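You operate a simulated robot arm through the tools that you are given. There is no shell and no other tool.

You are at the controls of a simulated robot arm. One attempt, no reset.

## Task
Level the disc tester and set counter and dial for the wear card's rubs, but don't start it.
Fine: its slide drives at 30 newton: cover shut, switch off; bubble between the LEVEL marks by the foot wheels, counter reset, white dial at the card's rubs.
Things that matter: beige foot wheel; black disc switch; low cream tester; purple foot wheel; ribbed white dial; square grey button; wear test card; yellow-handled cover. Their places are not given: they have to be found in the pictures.

It is judged by the outcome, as a careful person would: the job done as asked, and still so three seconds after it is handed in. It fails if anything else is knocked over, pushed out of place, dropped, spilled or broken. Lids that push on must go on centred and level and be pressed home; caps that screw on are set level and turned clockwise until they are tight.

## Robot
A 6-joint arm with a three-finger gripper, fixed in place. Base frame: the origin is at the foot of the arm, x ahead of it, y to its left, z up. Readings come in m, rad, newtons and seconds.
Its first joint turns from -2.897 to 2.897 rad. Payload 4.89 kg.
The tool frame sits at the grasp point between the pads (the TCP): z along the fingers, y along the line on which they close. The tips reach 0.03 m beyond it. Largest opening 0.164 m; the body of the gripper starts 0.125 m behind the TCP.
Orientation is told as [roll, pitch, yaw] about the base's x, y, z axes, in that order, counted from this pose: with the fingers straight down and closing along the base's y, the tool's x points along the base's -x, its y along +y and its z along -z.

## Interface
- The arm moves only by the tool nudge_tool. Its argument "plan" is a list that holds one entry, the list of rows, each a list of 6 numbers: the shift along the tool's x, y, z in m, then the turn, a rotation vector about the tool's x, y, z in rad. In form: [[[dx, dy, dz, rx, ry, rz], ...]]. A call has 1 to 20 rows; each row shifts and turns the commanded pose from where the row before left it, along the tool's axes as they then stand. "gripper" is the gripper command, from -1 (fully open) to 1 (shut), values between in proportion, set as the call begins (left out, the last holds). Each row takes 0.2 s and may step no farther than 0.05 m and 0.15 rad from the row before; otherwise, or with a gripper value out of range, the whole call is refused. A pose out of reach is approached as far as the arm can. The call stops where the force on the tool passes 40 N (or 10 N more than at its start, if that is more) or the arm is blocked; 0.2 s more then pass. Each finger travels about 0.108 m/s and halts on what it meets, pressing with about 25 N; the grip force reading is that of the motor and also rises with nothing between the fingers. The clock runs only during rows and for 0.2 s after the last one: add rows that do not move to give the fingers time. It gives the time, the measured TCP pose, the force on the tool (base axes), the opening and the grip force at its end, in the units of the frame above (readings bear some noise), with the torque about the TCP (base axes, N m) and any sound that the robot's microphone picked up.
- Cameras (640 x 400 px; columns grow to the right, rows downward): "scene" is fixed at [0.22, -0.5011, 1.5747]; the picture's right is [0.09, -1.00, 0.00], its down [-0.42, -0.04, -0.91] and it looks along [0.90, 0.08, -0.42] (base axes); focal length 214 px, centre (320, 200). "wrist" rides on the gripper at [0.076, -0.002, -0.152] in the tool frame; the picture's right is [0.02, 1.00, 0.00], its down [-0.88, 0.02, -0.47] and it looks along [-0.47, 0.01, 0.88] (tool axes); focal length 247 px, centre (320, 200).
- grab_frame(camera): a new picture of that camera. The clock stands still meanwhile.
- lift_body(by): slides the trunk up (or, below 0, down) by that many m; the arm rides with it, the base frame stays. It gives what a move gives, with no picture.
- pixel_to_xyz(camera, pixels): for up to 12 pixels [column, row] of the newest picture of that camera ("zoom" is the newest enlarged one), the place [x, y, z] in the base frame of the surface seen there, good to about 0.003 m. The clock stands still meanwhile.
- close_up(camera, box): a new picture of the part [left, top, right, bottom] of that camera's present view, enlarged. The clock stands still meanwhile.
- hand_in(): hands the job in; it is judged then, once.

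Open the gripper and draw the arm clear of the work before you hand the job in, unless the task says otherwise.

The tools are called after "Request:" as a command line: name --argument value ..., lists and objects as JSON in quotes. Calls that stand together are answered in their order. nudge_tool: Moves the arm, as the interface text tells. Its arguments: {"type":"object","properties":{"plan":{"type":"array"},"gripper":{"type":"number"}},"required":["plan"]} The other tools are called the same way: lift_body (by) slides the trunk up or down; grab_frame (camera) takes a picture; pixel_to_xyz (camera, pixels) gives the place of the surface under pixels of a picture; close_up (camera, box) takes an enlarged picture of a part of a camera's view; hand_in () hands the job in.

At the start:

```text
time_s: 0.0
tool_pos: [0.512, -0.2693, 1.6423]
tcp_rot: [0.0, -0.001, -0.001]
contact_force: [-0.4, 0.0, 1.0]
torque: [0.04, 0.02, -0.01]
finger_gap: 0.1638
grip_force: 0.0
trunk travel left (down, up): [-0.325, 0.065]
```

scene: 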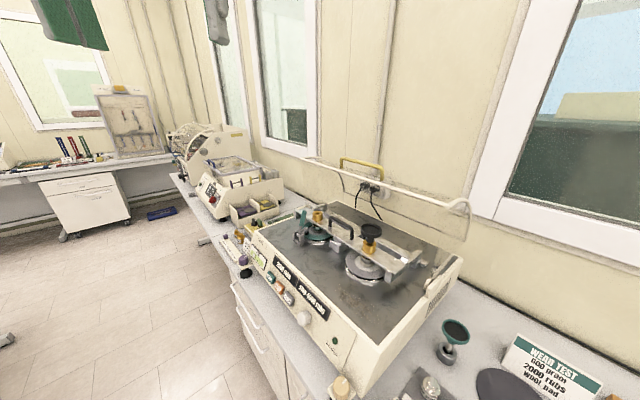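
wrist: 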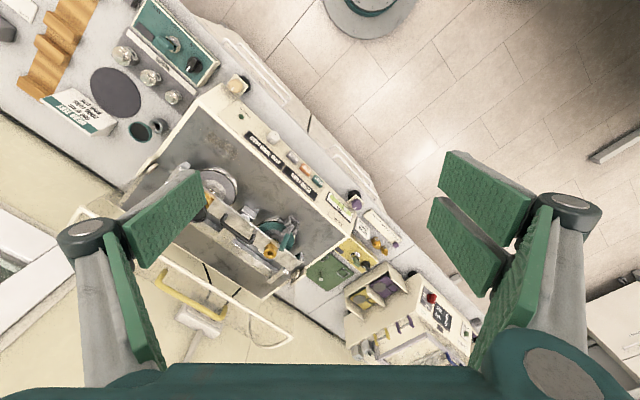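

The scene picture shows the tester in the middle (about 250-460, 200-400) with the card at right (550, 370). I take enlarged pictures of the parts to read the details.

Request:
close_up --camera "scene" --box '[220, 200, 380, 300]'

Request:
close_up --camera "scene" --box '[240, 270, 400, 400]'

Request:
close_up --camera "scene" --box '[480, 310, 640, 400]'

Request:
close_up --camera "scene" --box '[280, 140, 500, 290]'

Request:
close_up --camera "wrist" --box '[180, 60, 420, 260]'

```text
4.00 times, centred on (300, 250) of scene
```

zoom: 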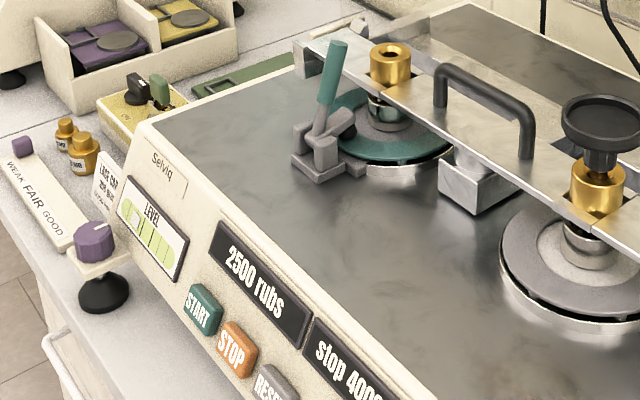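

```text
3.08 times, centred on (320, 335) of scene
```

zoom: 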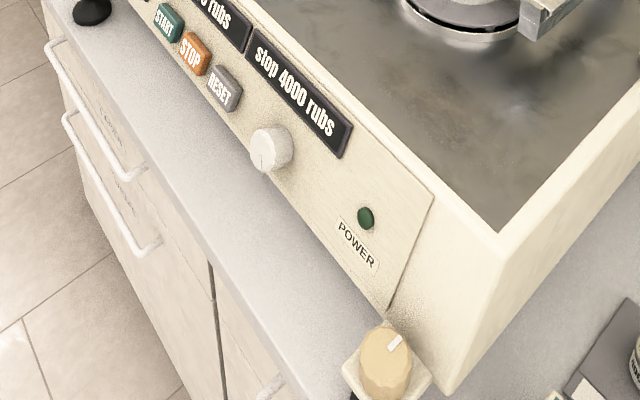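

```text
4.00 times, centred on (560, 355) of scene
```

zoom: 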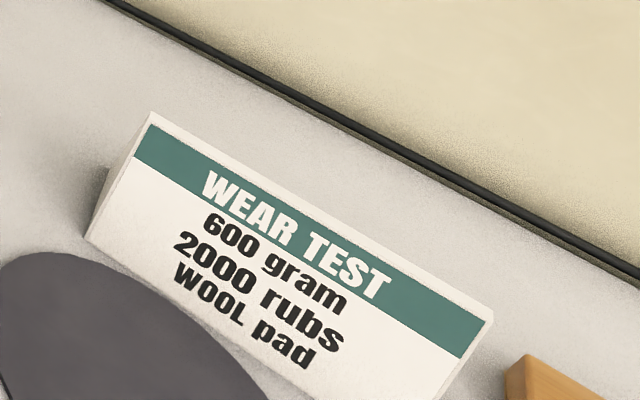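

```text
2.67 times, centred on (390, 215) of scene
```

zoom: 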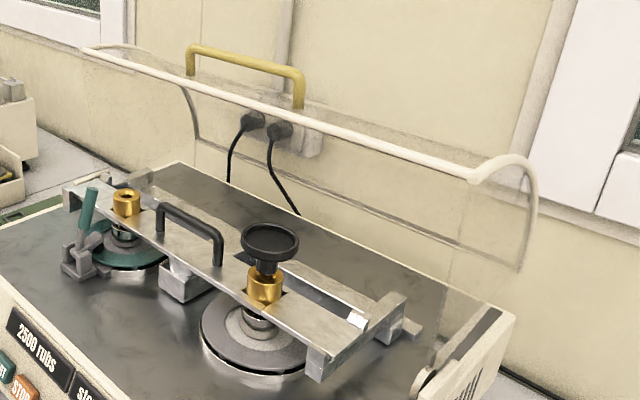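

```text
2.00 times, centred on (300, 160) of wrist
```

zoom: 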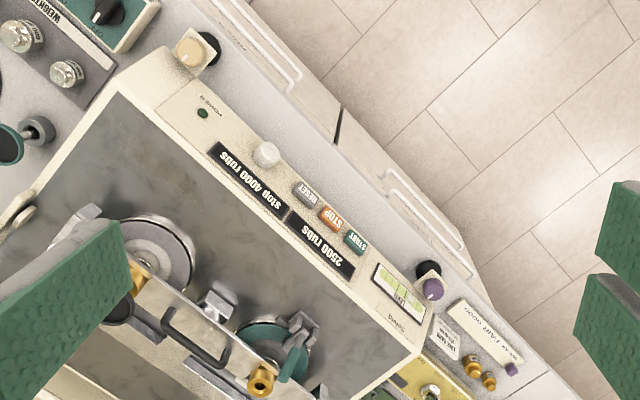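

The card asks for 2000 rubs; the display reads "2500 rubs / stop 4000 rubs" and the cover stands open. I measure the places of the key parts in a fresh scene picture.

Request:
grab_frame --camera "scene"

Request:
pixel_to_xyz --camera "scene" --pixels '[[244, 260], [340, 384], [307, 318], [292, 298], [257, 255], [332, 345], [255, 233], [365, 320], [440, 270], [372, 231], [360, 162], [247, 272]]'

Request:
pixel_to_xyz --camera "scene" --pixels '[[340, 160], [382, 170], [305, 158], [390, 185], [468, 203], [466, 240], [430, 295], [432, 265], [345, 395], [545, 370], [367, 187], [400, 350]]'

Request:
close_up --camera "scene" --box '[380, 220, 480, 300]'

Request:
close_up --camera "wrist" --box '[0, 0, 260, 170]'

Request:
close_up --camera "wrist" --box '[60, 180, 340, 350]'

```text
taken
```

scene: 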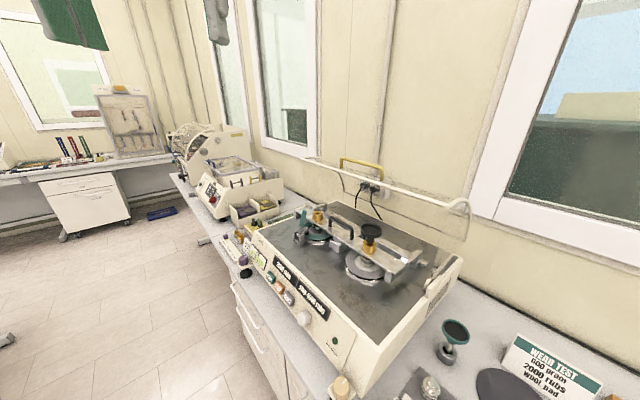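

```text
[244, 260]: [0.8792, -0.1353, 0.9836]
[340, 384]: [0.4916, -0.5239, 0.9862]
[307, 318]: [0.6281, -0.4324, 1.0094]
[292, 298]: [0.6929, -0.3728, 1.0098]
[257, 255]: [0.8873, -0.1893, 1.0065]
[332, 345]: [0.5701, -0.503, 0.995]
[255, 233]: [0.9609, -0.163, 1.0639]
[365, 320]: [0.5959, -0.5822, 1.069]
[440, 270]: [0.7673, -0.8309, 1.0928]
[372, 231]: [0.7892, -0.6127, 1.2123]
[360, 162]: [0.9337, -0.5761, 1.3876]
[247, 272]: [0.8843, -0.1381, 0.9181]
```

```text
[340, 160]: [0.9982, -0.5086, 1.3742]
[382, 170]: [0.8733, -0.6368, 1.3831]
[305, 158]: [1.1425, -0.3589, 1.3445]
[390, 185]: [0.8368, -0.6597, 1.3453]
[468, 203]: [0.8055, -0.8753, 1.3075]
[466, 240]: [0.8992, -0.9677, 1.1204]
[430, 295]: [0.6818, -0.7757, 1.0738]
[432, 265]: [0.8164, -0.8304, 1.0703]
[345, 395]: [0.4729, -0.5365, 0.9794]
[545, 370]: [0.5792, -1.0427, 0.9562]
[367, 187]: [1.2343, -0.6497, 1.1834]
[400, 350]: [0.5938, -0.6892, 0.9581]
```

```text
5.00 times, centred on (430, 260) of scene
```

zoom: 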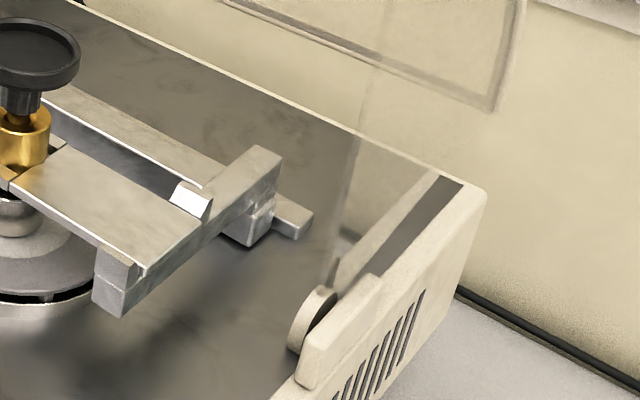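

```text
2.35 times, centred on (130, 85) of wrist
```

zoom: 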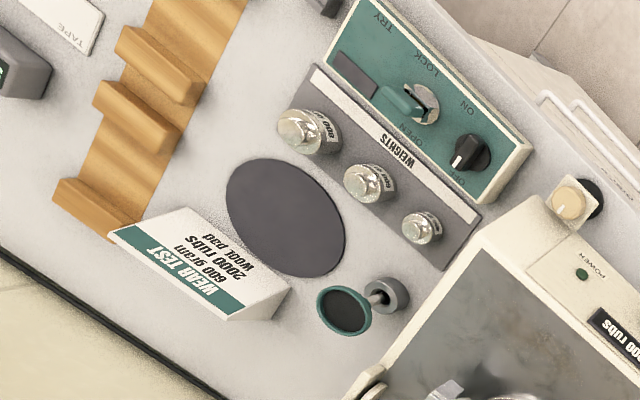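

```text
2.29 times, centred on (200, 265) of wrist
```

zoom: 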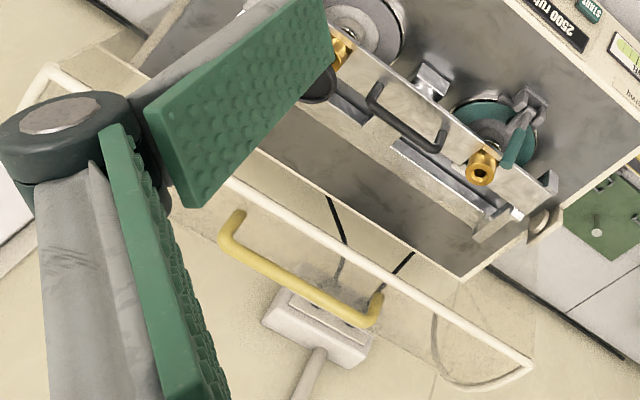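

The wrist picture shows a green box at (180, 40) with a black knob marked ON/OFF, probably the black disc switch. I get the places of it and other parts from a new wrist picture.

Request:
grab_frame --camera "wrist"

Request:
pixel_to_xyz --camera "wrist" --pixels '[[194, 65], [175, 40], [235, 85], [313, 138], [282, 155], [355, 200], [340, 205], [241, 115], [115, 90], [150, 130], [305, 270], [300, 345]]'

Request:
close_up --camera "wrist" --box '[130, 0, 230, 70]'

Request:
close_up --camera "wrist" --box '[220, 80, 320, 150]'

Request:
close_up --camera "wrist" --box '[290, 130, 410, 250]'

```text
taken
```

wrist: 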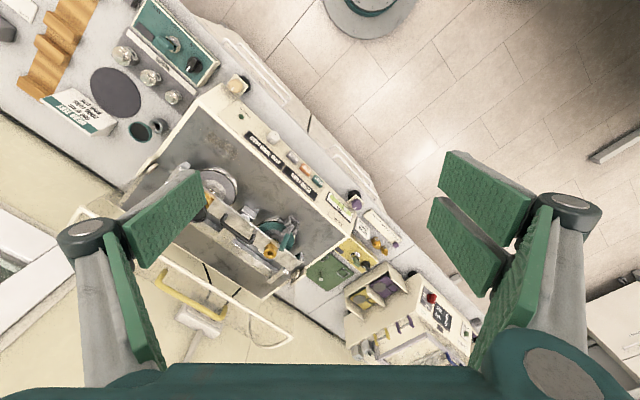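

```text
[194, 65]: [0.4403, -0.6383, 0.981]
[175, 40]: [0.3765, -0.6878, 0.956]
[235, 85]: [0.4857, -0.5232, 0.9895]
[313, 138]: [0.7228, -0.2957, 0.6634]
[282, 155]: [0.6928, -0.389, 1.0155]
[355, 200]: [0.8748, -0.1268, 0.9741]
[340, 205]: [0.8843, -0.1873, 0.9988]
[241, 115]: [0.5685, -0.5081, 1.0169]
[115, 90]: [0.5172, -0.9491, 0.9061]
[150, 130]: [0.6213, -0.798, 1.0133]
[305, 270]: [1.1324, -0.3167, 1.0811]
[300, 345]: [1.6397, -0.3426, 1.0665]
```

```text
5.71 times, centred on (180, 35) of wrist
```

zoom: 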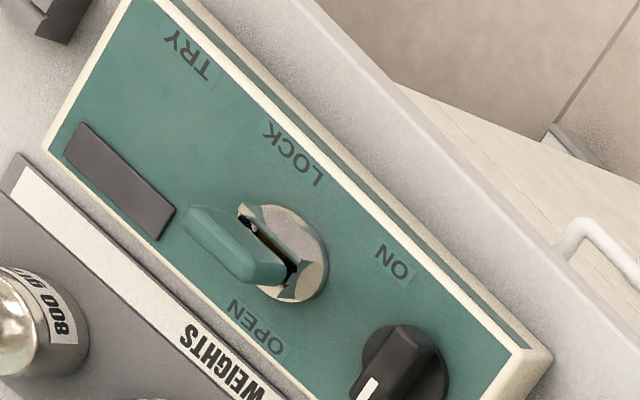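

```text
5.71 times, centred on (270, 115) of wrist
```

zoom: 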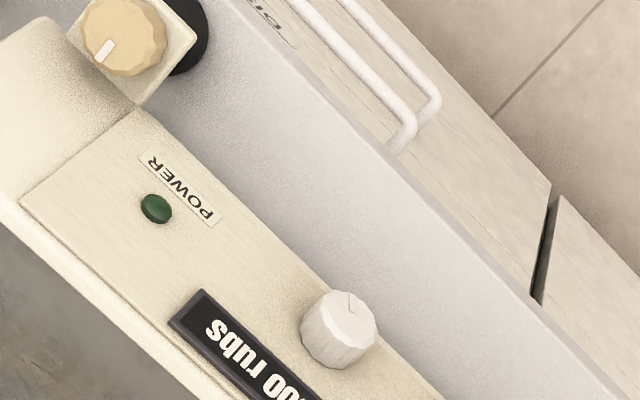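

```text
3.33 times, centred on (350, 190) of wrist
```

zoom: 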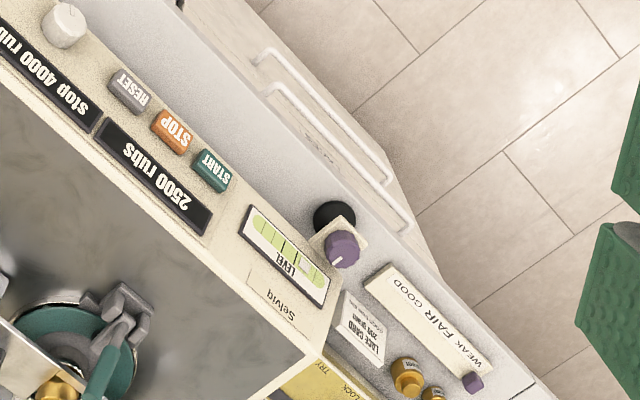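

Nothing lies under the gripper at (0.51, -0.27), so I turn the tool 45° in place so that it faces the tester square, then look again.

Request:
nudge_tool --plan '[[[0, 0, 0.03, 0, 0, 0.131], [0, 0, 0.03, 0, 0, 0.131], [0, 0, 0.03, 0, 0, 0.131], [0, 0, 0.03, 0, 0, 0.131], [0, 0, 0.03, 0, 0, 0.131], [0, 0, 0.03, 0, 0, 0.13], [0, 0, 0.03, 0, 0, 0]]]' --gripper -1

Request:
grab_frame --camera "wrist"

Request:
grab_frame --camera "scene"

```text
time_s: 1.6
tool_pos: [0.5106, -0.2701, 1.4328]
tcp_rot: [0.0, 0.0, -0.787]
contact_force: [-0.4, 0.4, -0.2]
torque: [0.01, -0.02, 0.02]
finger_gap: 0.164
grip_force: 0.1
trunk travel left (down, up): [-0.325, 0.065]
```

```text
taken
```

wrist: 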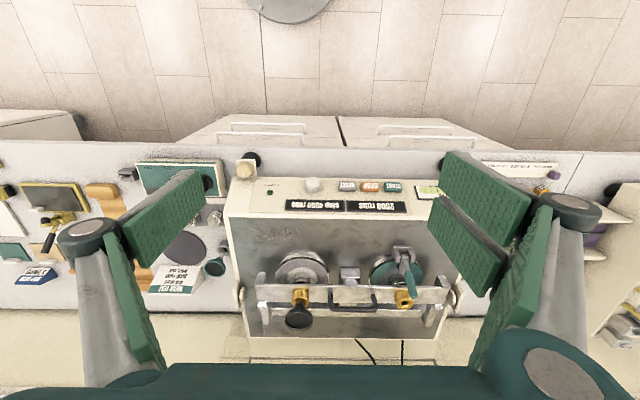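

```text
taken
```

scene: 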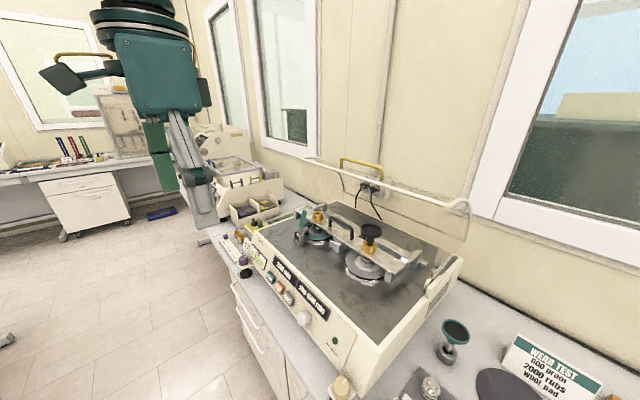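

The tester is now square in the wrist view (225-450, 175-340). I enlarge the front panel, the green box at (175, 180) and the level window at (430, 192).

Request:
close_up --camera "wrist" --box '[230, 140, 350, 220]'

Request:
close_up --camera "wrist" --box '[340, 140, 460, 220]'

Request:
close_up --camera "wrist" --box '[110, 140, 240, 220]'

Request:
close_up --camera "wrist" --box '[210, 220, 480, 380]'

Request:
close_up --camera "scene" --box '[190, 160, 330, 280]'

```text
5.00 times, centred on (290, 180) of wrist
```

zoom: 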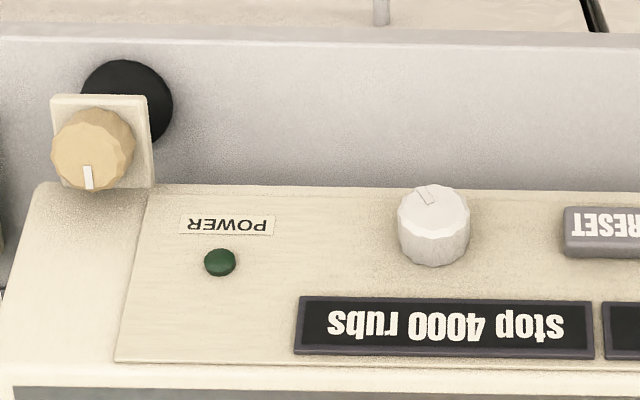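

```text
5.00 times, centred on (400, 180) of wrist
```

zoom: 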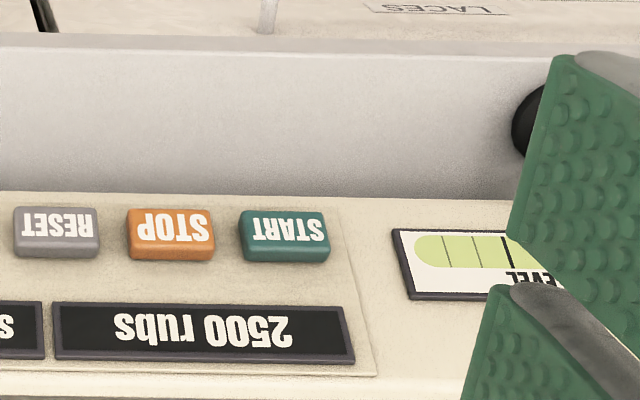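

```text
4.92 times, centred on (175, 180) of wrist
```

zoom: 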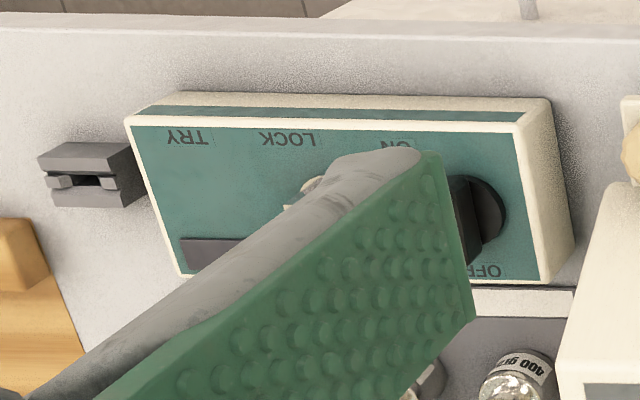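

```text
2.37 times, centred on (345, 300) of wrist
```

zoom: 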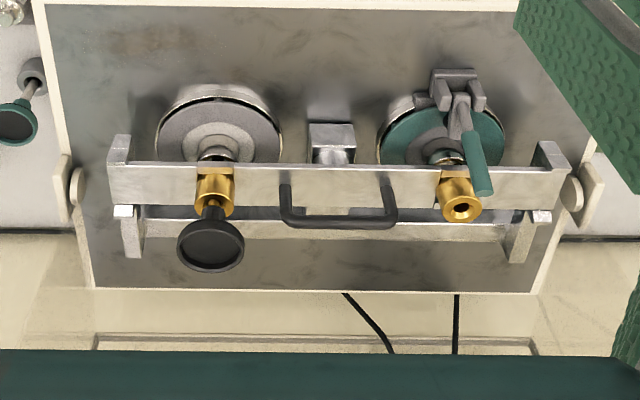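

```text
3.33 times, centred on (260, 220) of scene
```

zoom: 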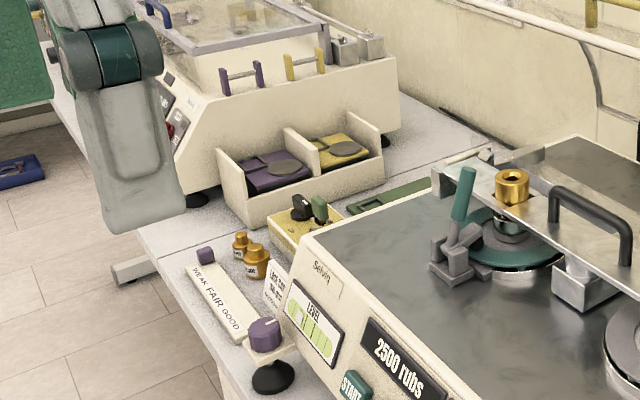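

The left finger hides the level window, so I slide along the bench to the tester's left end (tool +y) by 0.25 m and down a little to view the level, purple wheel and the left side.

Request:
nudge_tool --plan '[[[0, 0.05, 0.01, 0, 0, 0], [0, 0.05, 0.01, 0, 0, 0], [0, 0.05, 0.01, 0, 0, 0], [0, 0.05, 0.01, 0, 0, 0], [0, 0.05, 0.01, 0, 0, 0]]]'

Request:
grab_frame --camera "wrist"

Request:
close_up --camera "wrist" --box '[220, 120, 400, 240]'

```text
refused: row 1 steps farther than a row can; nothing moved
```

```text
taken
```

wrist: 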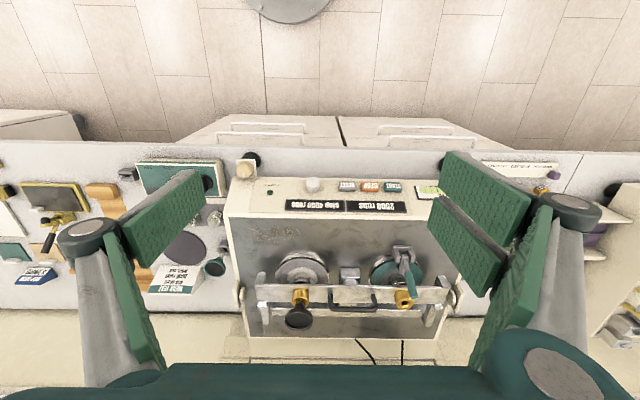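

```text
3.33 times, centred on (310, 180) of wrist
```

zoom: 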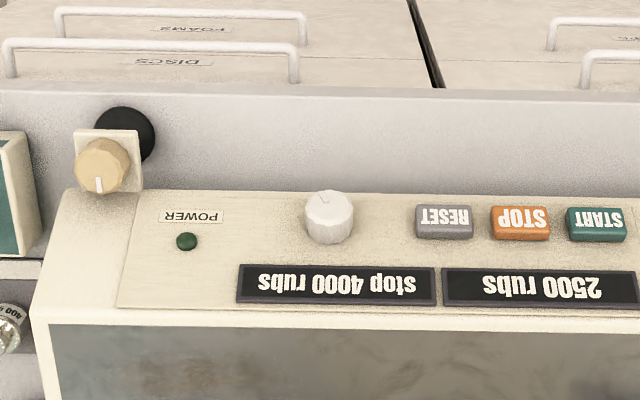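

The row was a little too long (0.051 m); I repeat it with shorter rows of 0.045 m.

Request:
nudge_tool --plan '[[[0, 0.045, 0.01, 0, 0, 0], [0, 0.045, 0.01, 0, 0, 0], [0, 0.045, 0.01, 0, 0, 0], [0, 0.045, 0.01, 0, 0, 0], [0, 0.045, 0.01, 0, 0, 0]]]'

Request:
grab_frame --camera "wrist"

Request:
close_up --camera "wrist" --box '[220, 110, 420, 240]'

Request:
close_up --camera "wrist" --box '[300, 160, 460, 320]'

```text
time_s: 2.8
tool_pos: [0.6697, -0.1103, 1.3829]
tcp_rot: [0.001, -0.003, -0.786]
contact_force: [-0.3, -0.6, 1.1]
torque: [0.05, -0.12, 0.02]
finger_gap: 0.164
grip_force: 0.0
trunk travel left (down, up): [-0.325, 0.065]
```

```text
taken
```

wrist: 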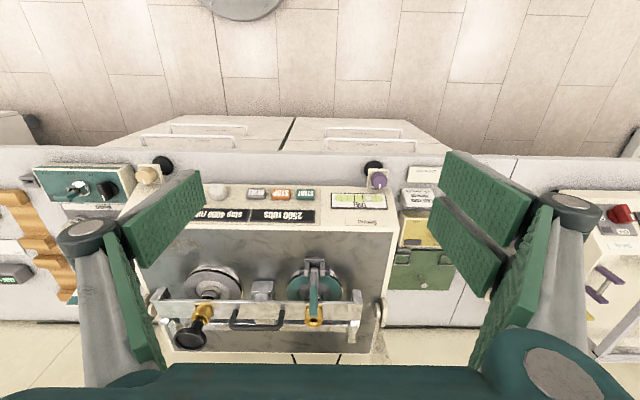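

```text
3.08 times, centred on (320, 175) of wrist
```

zoom: 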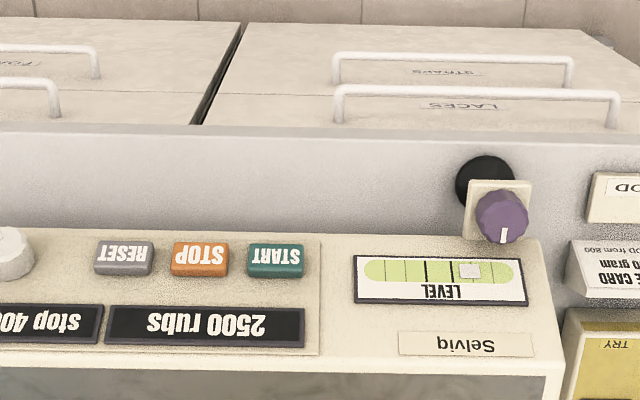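

```text
2.50 times, centred on (380, 240) of wrist
```

zoom: 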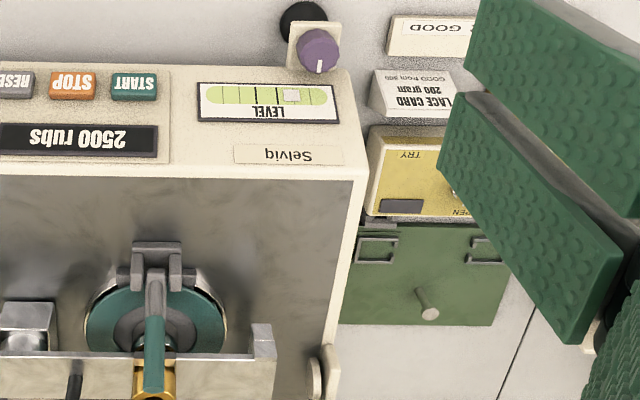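

The bubble (zoom 470, 272) lies toward the purple wheel, outside the two dark marks (425 and 450), so the purple side is high. Next I slide to the tester's right to look closely at the green box with the black knob.

Request:
nudge_tool --plan '[[[-0.005, -0.048, 0, 0, 0, 0], [-0.005, -0.048, 0, 0, 0, 0], [-0.005, -0.048, 0, 0, 0, 0], [-0.005, -0.048, 0, 0, 0, 0], [-0.005, -0.048, 0, 0, 0, 0], [-0.005, -0.048, 0, 0, 0, 0], [-0.005, -0.048, 0, 0, 0, 0], [-0.005, -0.048, 0, 0, 0, 0], [-0.005, -0.048, 0.01, 0, 0, 0], [-0.005, -0.048, 0.01, 0, 0, 0], [-0.005, -0.048, 0.01, 0, 0, 0], [-0.005, -0.045, 0.01, 0, 0, 0]]]'

Request:
grab_frame --camera "wrist"

Request:
close_up --camera "wrist" --box '[220, 110, 420, 240]'

```text
time_s: 5.4
tool_pos: [0.3058, -0.5579, 1.3439]
tcp_rot: [0.0, -0.001, -0.786]
contact_force: [-1.0, 0.7, -0.3]
torque: [-0.05, 0.05, -0.02]
finger_gap: 0.1642
grip_force: 0.1
trunk travel left (down, up): [-0.325, 0.065]
```

```text
taken
```

wrist: 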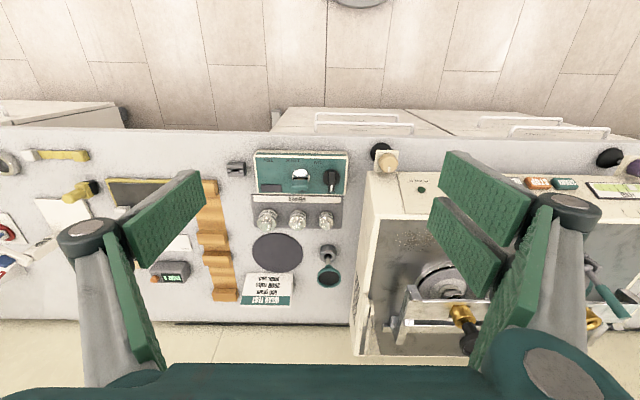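

```text
3.08 times, centred on (320, 175) of wrist
```

zoom: 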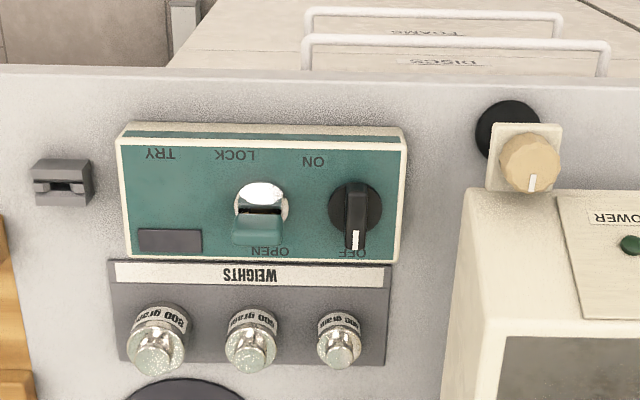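

The black disc switch (zoom 355, 205) points at OFF and the POWER lamp is dark, so the tester is already off. Now I measure the cover's hinge, rim and yellow handle from an enlarged scene picture.

Request:
close_up --camera "scene" --box '[290, 140, 490, 300]'

```text
2.50 times, centred on (390, 220) of scene
```

zoom: 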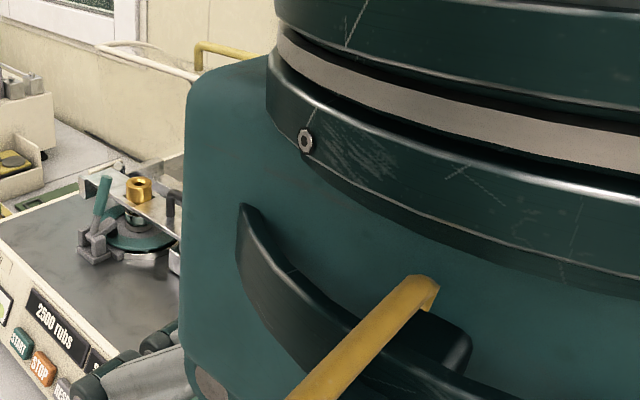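

The gripper blocks the scene camera here, so I slide back toward the tester's left end and take the enlarged picture again.

Request:
nudge_tool --plan '[[[0.004, 0.048, 0, 0, 0, 0], [0.004, 0.048, 0, 0, 0, 0], [0.004, 0.048, 0, 0, 0, 0], [0.004, 0.048, 0, 0, 0, 0], [0.004, 0.048, 0, 0, 0, 0], [0.004, 0.048, 0, 0, 0, 0], [0.004, 0.048, 0, 0, 0, 0], [0.004, 0.048, 0, 0, 0, 0], [0.004, 0.048, 0, 0, 0, 0], [0.004, 0.048, 0, 0, 0, 0]]]'

Request:
grab_frame --camera "wrist"

Request:
close_up --camera "scene" --box '[290, 140, 490, 300]'

```text
time_s: 7.6
tool_pos: [0.6184, -0.1894, 1.3428]
tcp_rot: [0.0, 0.0, -0.786]
contact_force: [-0.4, -0.4, 0.1]
torque: [0.07, -0.1, 0.01]
finger_gap: 0.164
grip_force: 0.0
trunk travel left (down, up): [-0.325, 0.065]
```

```text
taken
```

wrist: 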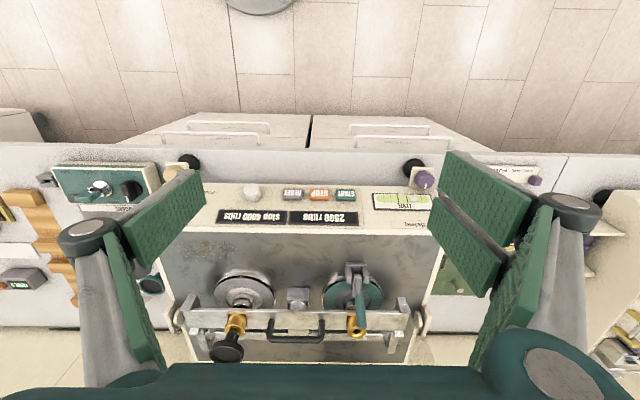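

```text
2.50 times, centred on (390, 220) of scene
```

zoom: 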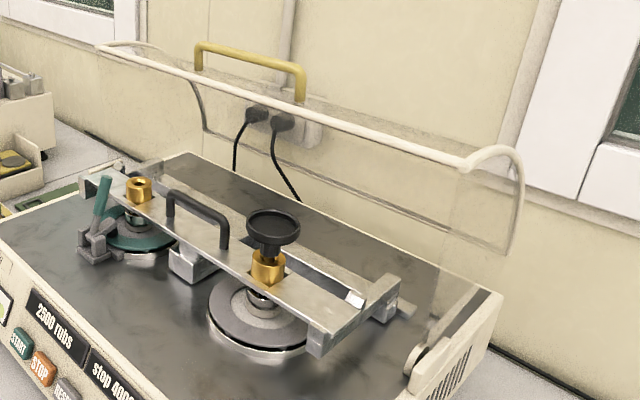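

Now I measure the handle, rim and hinge in this enlarged view, and the panel items in the wrist view.

Request:
pixel_to_xyz --camera "zoom" --pixels '[[200, 45], [250, 54], [302, 70], [199, 66], [301, 95], [240, 93], [360, 133], [462, 168], [520, 180], [512, 248], [420, 355], [105, 48]]'

Request:
pixel_to_xyz --camera "wrist" --pixels '[[253, 189], [252, 198], [292, 192], [345, 193], [402, 200], [425, 179], [318, 192], [300, 206], [300, 232], [183, 170], [424, 174], [245, 215]]'

```text
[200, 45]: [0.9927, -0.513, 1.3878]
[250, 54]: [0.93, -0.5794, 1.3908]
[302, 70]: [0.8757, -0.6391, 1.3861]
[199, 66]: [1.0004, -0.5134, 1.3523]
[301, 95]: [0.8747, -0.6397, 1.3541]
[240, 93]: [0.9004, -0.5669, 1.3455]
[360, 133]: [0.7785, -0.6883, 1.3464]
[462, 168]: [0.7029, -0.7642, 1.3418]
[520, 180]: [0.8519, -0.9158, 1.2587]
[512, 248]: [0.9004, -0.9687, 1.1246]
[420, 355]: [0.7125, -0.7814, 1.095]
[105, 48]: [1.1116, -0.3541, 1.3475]
```

```text
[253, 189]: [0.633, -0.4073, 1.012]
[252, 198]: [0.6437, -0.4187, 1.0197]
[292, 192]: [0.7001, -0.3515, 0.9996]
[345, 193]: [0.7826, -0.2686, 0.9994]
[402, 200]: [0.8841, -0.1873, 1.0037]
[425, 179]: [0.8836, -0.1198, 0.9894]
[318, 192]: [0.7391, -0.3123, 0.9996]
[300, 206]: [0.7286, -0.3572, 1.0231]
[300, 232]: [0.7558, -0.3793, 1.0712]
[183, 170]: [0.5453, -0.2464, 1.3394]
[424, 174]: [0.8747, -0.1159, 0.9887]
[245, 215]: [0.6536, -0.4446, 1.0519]
```

I have the geometry: handle bar at about 1.07 m deep along the tester axis, z 1.39; hinge z about 1.085; front panel leaning about 50°. I now go down over the beige foot wheel to view it closely.

Request:
nudge_tool --plan '[[[-0.005, -0.045, 0.015, 0, 0, 0], [-0.005, -0.045, 0.015, 0, 0, 0], [-0.005, -0.045, 0.015, 0, 0, 0], [-0.005, -0.045, 0.015, 0, 0, 0], [-0.005, -0.045, 0.015, 0, 0, 0], [-0.005, -0.045, 0.015, 0, 0, 0], [-0.005, -0.045, 0.015, 0, 0, 0], [-0.014, -0.008, 0.035, 0, 0, 0], [-0.014, 0, 0.035, 0, 0, 0], [-0.014, 0, 0.035, 0, 0, 0], [-0.012, 0, 0.035, 0, 0, 0]]]'

Request:
grab_frame --camera "wrist"

Request:
close_up --camera "wrist" --box '[240, 130, 400, 260]'

```text
time_s: 10.0
tool_pos: [0.4536, -0.4828, 1.0985]
tcp_rot: [-0.001, 0.0, -0.786]
contact_force: [-0.6, 1.3, 0.6]
torque: [-0.1, -0.05, 0.02]
finger_gap: 0.164
grip_force: 0.1
trunk travel left (down, up): [-0.325, 0.065]
```

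```text
taken
```

wrist: 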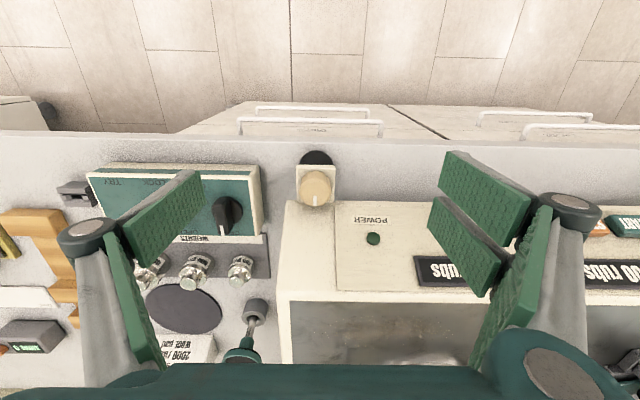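

```text
3.08 times, centred on (320, 195) of wrist
```

zoom: 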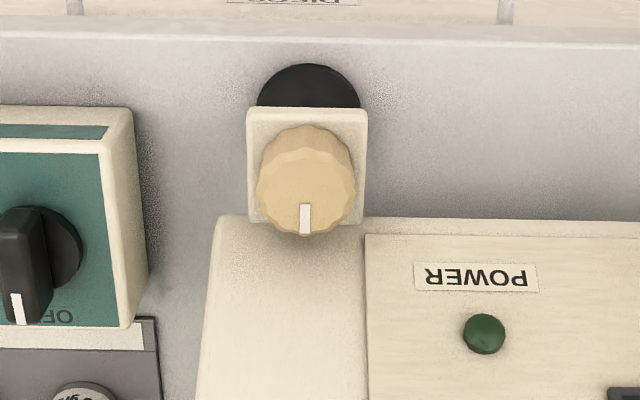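

The beige wheel is at zoom (305, 190), on a plate over a black foot, close in front of the tester. I measure the wheel top, plate, bench and nearby body edges.

Request:
pixel_to_xyz --camera "zoom" --pixels '[[305, 185], [262, 190], [350, 190], [305, 145], [304, 232], [280, 115], [340, 115], [255, 160], [310, 90], [230, 240], [370, 240], [150, 60]]'

Request:
pixel_to_xyz --camera "wrist" --pixels '[[340, 250], [340, 285], [340, 305], [372, 239], [228, 212], [228, 235], [206, 230], [320, 140], [310, 330], [315, 187], [600, 220], [590, 240]]'

```text
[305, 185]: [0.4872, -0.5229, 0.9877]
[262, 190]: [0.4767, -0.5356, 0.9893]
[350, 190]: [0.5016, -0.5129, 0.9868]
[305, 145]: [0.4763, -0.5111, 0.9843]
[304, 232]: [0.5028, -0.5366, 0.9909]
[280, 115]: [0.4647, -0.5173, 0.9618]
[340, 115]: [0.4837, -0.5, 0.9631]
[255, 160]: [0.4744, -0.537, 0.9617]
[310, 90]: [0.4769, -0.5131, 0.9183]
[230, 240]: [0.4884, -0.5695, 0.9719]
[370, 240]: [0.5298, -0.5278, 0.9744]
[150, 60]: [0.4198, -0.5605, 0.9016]
```

```text
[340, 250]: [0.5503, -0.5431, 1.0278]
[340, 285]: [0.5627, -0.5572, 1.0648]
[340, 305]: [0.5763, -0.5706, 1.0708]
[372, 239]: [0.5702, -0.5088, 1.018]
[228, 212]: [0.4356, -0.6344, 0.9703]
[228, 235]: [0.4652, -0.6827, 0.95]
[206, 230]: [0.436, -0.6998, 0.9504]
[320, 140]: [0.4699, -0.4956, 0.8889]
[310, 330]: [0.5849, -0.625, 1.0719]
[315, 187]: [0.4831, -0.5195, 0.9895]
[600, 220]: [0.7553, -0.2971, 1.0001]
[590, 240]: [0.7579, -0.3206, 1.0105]
```

Wheel centre is about (0.489, -0.5235), top z 0.9885, plate z 0.9625, radius 0.018; the body starts 0.03 m behind. I set the fingers to about 0.07 m and move over the wheel, then look before going down.

Request:
nudge_tool --plan '[[[-0.027, -0.002, 0, 0, 0, 0], [-0.027, -0.002, 0, 0, 0, 0], [0, 0, 0.03, 0, 0, 0], [0, 0, 0.02, 0, 0, 0], [0, 0, 0, 0, 0, 0]]]' --gripper 0.15

Request:
grab_frame --camera "wrist"

Request:
grab_frame --camera "scene"

```text
time_s: 11.2
tool_pos: [0.4888, -0.5236, 1.0489]
tcp_rot: [0.001, -0.001, -0.785]
contact_force: [0.8, 0.0, 0.1]
torque: [0.05, 0.01, 0.02]
finger_gap: 0.0697
grip_force: 0.0
trunk travel left (down, up): [-0.325, 0.065]
```

```text
taken
```

wrist: 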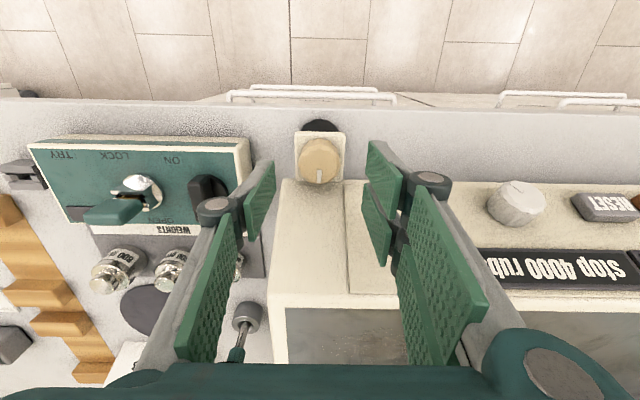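

```text
taken
```

scene: 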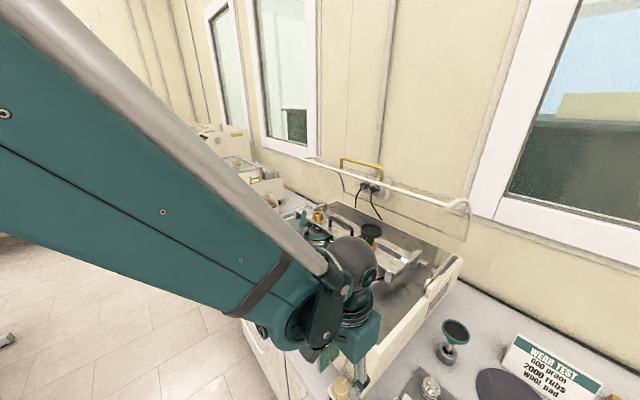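

The wheel (319, 160) sits centred between the fingers. I go down to z 0.998 with the fingers open around it.

Request:
nudge_tool --plan '[[[0, 0, 0.02, 0, 0, 0], [0, 0, 0.02, 0, 0, 0], [0, 0, 0.0105, 0, 0, 0], [0, 0, 0, 0, 0, 0]]]'

Request:
grab_frame --camera "wrist"

```text
time_s: 12.2
tool_pos: [0.4866, -0.5234, 0.9974]
tcp_rot: [0.0, 0.001, -0.787]
contact_force: [-6.5, 7.0, 4.1]
torque: [0.2, -0.01, 0.33]
finger_gap: 0.07
grip_force: 0.5
trunk travel left (down, up): [-0.325, 0.065]
```

```text
taken
```

wrist: 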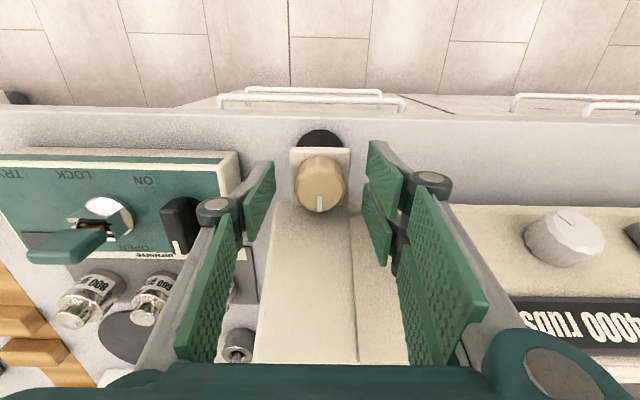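

There is already a push of about 9.5 N away from the panel, on the right-hand finger, so it touches the panel. I look closer at where it touches.

Request:
close_up --camera "wrist" --box '[200, 120, 480, 300]'

Request:
close_up --camera "scene" --box '[260, 290, 420, 400]'

```text
2.22 times, centred on (340, 210) of wrist
```

zoom: 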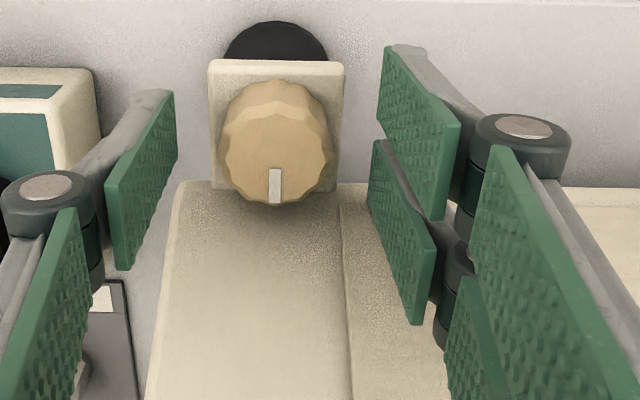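

```text
3.64 times, centred on (340, 345) of scene
```

zoom: 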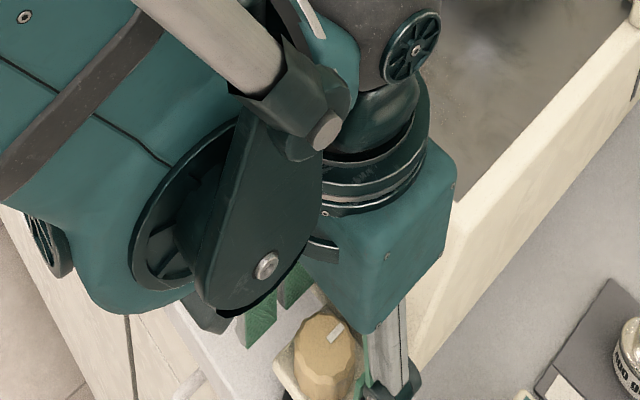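

The gripper has one finger on the left and a pair on the right, the rear one of which meets the panel. I measure the pads' places in this view.

Request:
close_up --camera "wrist" --box '[200, 120, 480, 300]'

Request:
pixel_to_xyz --camera "zoom" --pixels '[[385, 55], [382, 120], [440, 210], [455, 130], [373, 145], [370, 200], [415, 315], [432, 255], [175, 95], [170, 160], [112, 200], [115, 262]]'

```text
2.22 times, centred on (340, 210) of wrist
```

zoom: 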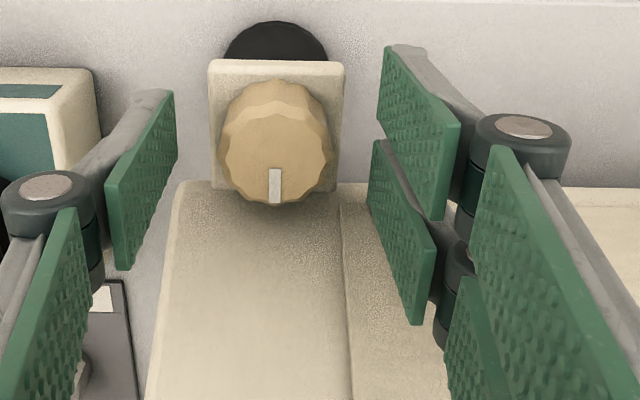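

```text
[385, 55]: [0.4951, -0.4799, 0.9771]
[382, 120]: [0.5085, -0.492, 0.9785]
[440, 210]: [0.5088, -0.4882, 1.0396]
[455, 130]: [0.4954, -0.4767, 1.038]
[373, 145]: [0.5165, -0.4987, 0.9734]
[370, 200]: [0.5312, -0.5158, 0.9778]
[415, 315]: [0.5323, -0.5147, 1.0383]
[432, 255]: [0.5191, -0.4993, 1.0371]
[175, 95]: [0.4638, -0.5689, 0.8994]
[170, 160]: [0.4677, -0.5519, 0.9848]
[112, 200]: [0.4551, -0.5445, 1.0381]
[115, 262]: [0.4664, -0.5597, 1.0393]
```

The finger pair spans ±0.026 m, so it must face away from the panel. I lift clear, turn the tool 40° counter-clockwise (seen from above) to bring the pair to the front, and narrow the fingers to 0.046 m.

Request:
nudge_tool --plan '[[[0, 0, -0.03, 0, 0, 0], [0, 0, -0.01, 0, 0, 0], [0, 0, 0, 0, 0, -0.14], [0, 0, 0, 0, 0, -0.14], [0, 0, 0, 0, 0, -0.14], [0, 0, 0, 0, 0, -0.14], [0, 0, 0, 0, 0, -0.14], [0, 0, 0, 0, 0, 0]]]' --gripper 0.439

Request:
grab_frame --camera "wrist"

```text
time_s: 14.0
tool_pos: [0.4884, -0.5236, 1.0363]
tcp_rot: [0.0, 0.0, -0.084]
contact_force: [0.2, -0.4, 0.3]
torque: [-0.01, 0.0, -0.01]
finger_gap: 0.0458
grip_force: 0.1
trunk travel left (down, up): [-0.325, 0.065]
```

```text
taken
```

wrist: 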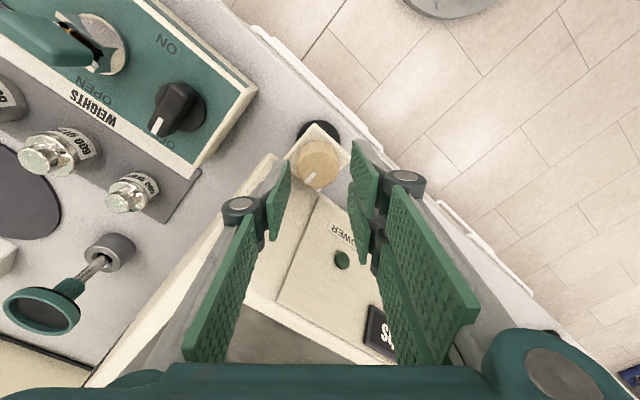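

The wheel is centred between the pads left-right; I zoom to check the centring front-back before lowering.

Request:
close_up --camera "wrist" --box '[240, 110, 400, 230]'

Request:
pixel_to_xyz --camera "zoom" --pixels '[[240, 190], [390, 190], [315, 125], [310, 290], [320, 210], [290, 235], [260, 140], [380, 140]]'

```text
3.33 times, centred on (320, 170) of wrist
```

zoom: 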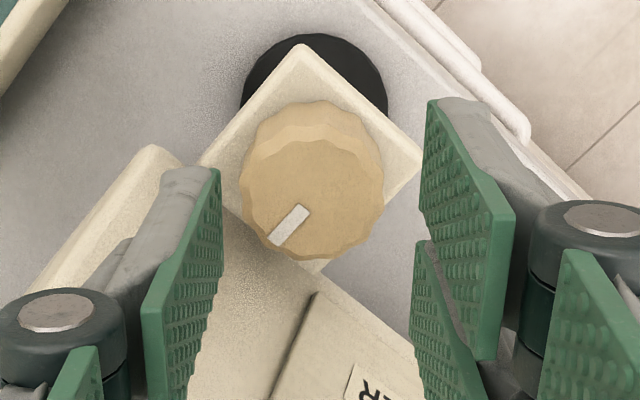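

```text
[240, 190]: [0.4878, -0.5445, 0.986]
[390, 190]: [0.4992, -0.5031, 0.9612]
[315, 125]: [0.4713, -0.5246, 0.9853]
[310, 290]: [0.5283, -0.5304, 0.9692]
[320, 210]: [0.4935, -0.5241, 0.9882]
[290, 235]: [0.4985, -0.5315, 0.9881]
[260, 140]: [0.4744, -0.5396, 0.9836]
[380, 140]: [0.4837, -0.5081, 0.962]
```

The wheel centre reads about (0.489, -0.525) against the TCP at (0.488, -0.524), so it is well centred. I go down to z 1.008.

Request:
nudge_tool --plan '[[[0, -0.001, 0.015, 0, 0, 0], [0, 0, 0.0135, 0, 0, 0], [0, 0, 0, 0, 0, 0]]]'

```text
time_s: 14.8
tool_pos: [0.4893, -0.5242, 1.0089]
tcp_rot: [0.001, 0.0, -0.085]
contact_force: [1.7, -0.5, 0.3]
torque: [0.06, 0.05, 0.01]
finger_gap: 0.0458
grip_force: 0.1
trunk travel left (down, up): [-0.325, 0.065]
```

No contact. I lower 4 mm more for a better hold and then close on the wheel.

Request:
nudge_tool --plan '[[[0, 0, 0.004, 0, 0, 0], [0, 0, 0, 0, 0, 0]]]'

Request:
nudge_tool --plan '[[[0, 0, 0, 0, 0, 0], [0, 0, 0, 0, 0, 0], [0, 0, 0, 0, 0, 0]]]' --gripper 1

Request:
grab_frame --camera "wrist"

```text
time_s: 15.4
tool_pos: [0.4884, -0.5245, 1.0056]
tcp_rot: [0.0, 0.0, -0.084]
contact_force: [1.0, 0.2, 0.0]
torque: [-0.02, -0.02, -0.01]
finger_gap: 0.0458
grip_force: 0.0
trunk travel left (down, up): [-0.325, 0.065]
```

```text
time_s: 16.2
tool_pos: [0.4878, -0.5253, 1.0046]
tcp_rot: [-0.001, 0.0, -0.084]
contact_force: [-0.7, -16.2, 6.3]
torque: [-0.6, 0.23, -0.03]
finger_gap: 0.0367
grip_force: 45.4
trunk travel left (down, up): [-0.325, 0.065]
```

```text
taken
```

wrist: 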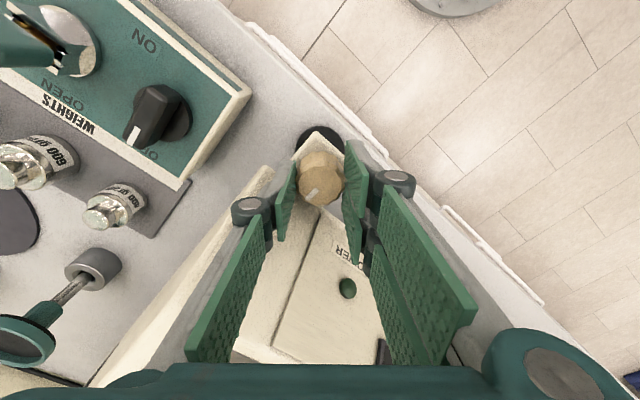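

The wheel is held at 0.0367 m with a sideways pull of 16 N, so I ease the tool 1.5 mm toward -y and then turn it 30° clockwise (seen from above).

Request:
nudge_tool --plan '[[[0, -0.0015, 0, 0, 0, 0], [0, 0, 0, 0, 0, 0]]]'

Request:
nudge_tool --plan '[[[0, 0, 0, 0, 0, 0.13], [0, 0, 0, 0, 0, 0.13], [0, 0, 0, 0, 0, 0.13], [0, 0, 0, 0, 0, 0.13], [0, 0, 0, 0, 0, 0]]]'

Request:
grab_frame --camera "wrist"

Request:
grab_frame --camera "scene"

```text
time_s: 16.8
tool_pos: [0.4874, -0.5243, 1.0057]
tcp_rot: [0.001, 0.0, -0.087]
contact_force: [-3.5, -3.2, 3.3]
torque: [0.07, -0.08, -0.02]
finger_gap: 0.0365
grip_force: 45.1
trunk travel left (down, up): [-0.325, 0.065]
```

```text
time_s: 18.0
tool_pos: [0.4892, -0.5252, 1.005]
tcp_rot: [0.001, 0.0, -0.607]
contact_force: [2.2, 27.4, -12.2]
torque: [0.73, -0.21, 0.06]
finger_gap: 0.0367
grip_force: 44.4
trunk travel left (down, up): [-0.325, 0.065]
```

```text
taken
```

wrist: 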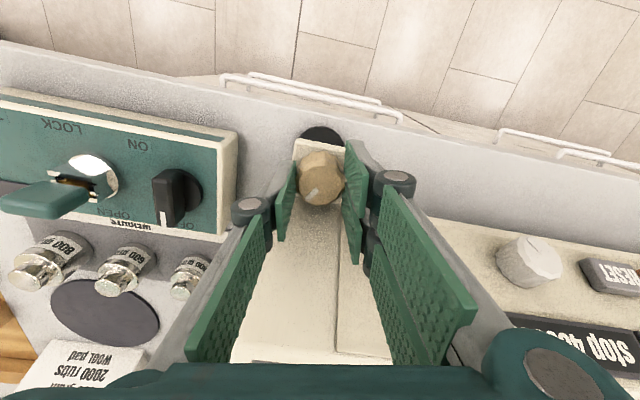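

```text
taken
```

scene: 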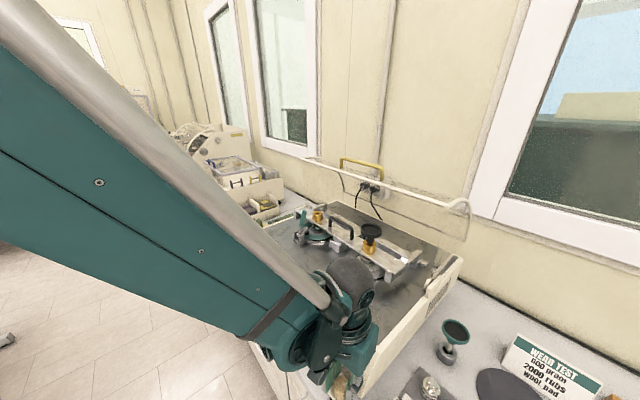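

The wheel turned with the fingers (its mark moved with them). I let go, lift, and slide toward the level window to see what the bubble did.

Request:
nudge_tool --plan '[[[0, 0, 0, 0, 0, 0], [0, 0, 0, 0, 0, 0]]]' --gripper 0.439

Request:
nudge_tool --plan '[[[0, 0, -0.045, 0, 0, 0], [0, 0, -0.045, 0, 0, -0.087], [0.02, 0.04, -0.02, 0, 0, -0.088], [0.02, 0.042, 0, 0, 0, 0], [0, 0.049, 0, 0, 0, 0], [0, 0.049, 0, 0, 0, 0], [0, 0.049, 0, 0, 0, 0], [0, 0.049, 0, 0, 0, 0]]]'

Request:
grab_frame --camera "wrist"

Request:
grab_frame --camera "scene"

```text
time_s: 18.6
tool_pos: [0.4877, -0.5264, 1.0059]
tcp_rot: [0.002, 0.0, -0.607]
contact_force: [0.2, -0.7, -0.6]
torque: [-0.03, 0.04, 0.05]
finger_gap: 0.0461
grip_force: 0.0
trunk travel left (down, up): [-0.325, 0.065]
```

```text
time_s: 20.4
tool_pos: [0.5706, -0.2565, 1.1157]
tcp_rot: [-0.001, -0.001, -0.433]
contact_force: [-0.6, -0.9, -0.8]
torque: [0.1, -0.09, 0.05]
finger_gap: 0.0458
grip_force: 0.1
trunk travel left (down, up): [-0.325, 0.065]
```

```text
taken
```

wrist: 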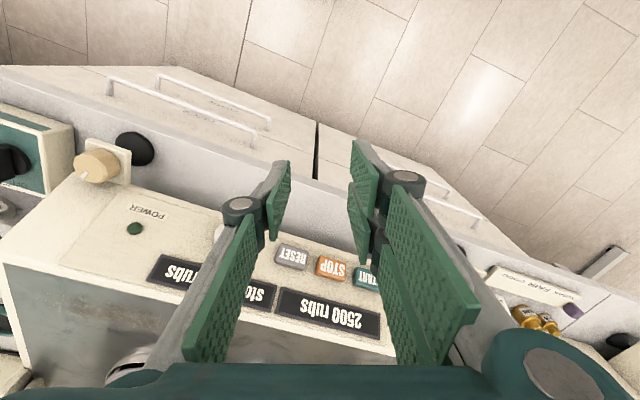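

```text
taken
```

scene: 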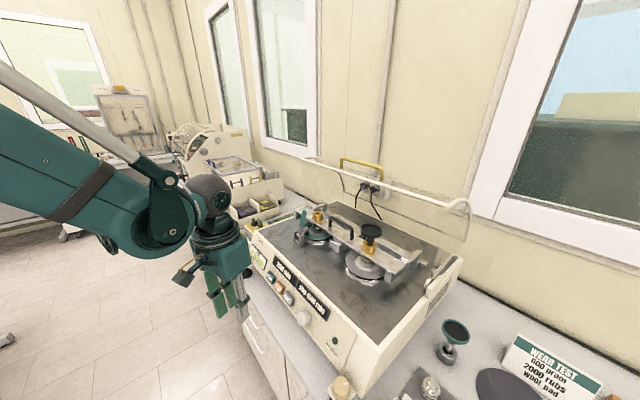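

The scene camera now sees the level window at (257, 257); I enlarge it.

Request:
close_up --camera "scene" --box '[235, 240, 275, 275]'

```text
11.43 times, centred on (255, 258) of scene
```

zoom: 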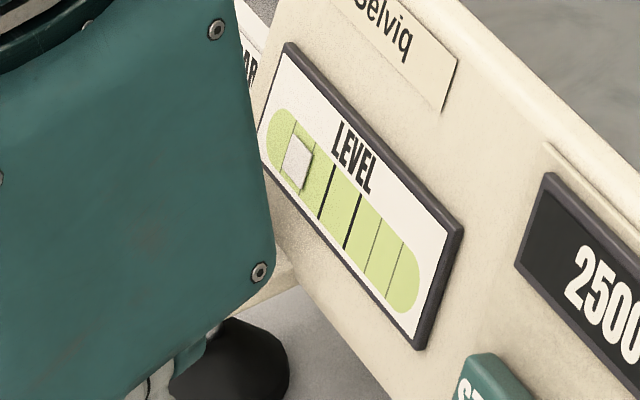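

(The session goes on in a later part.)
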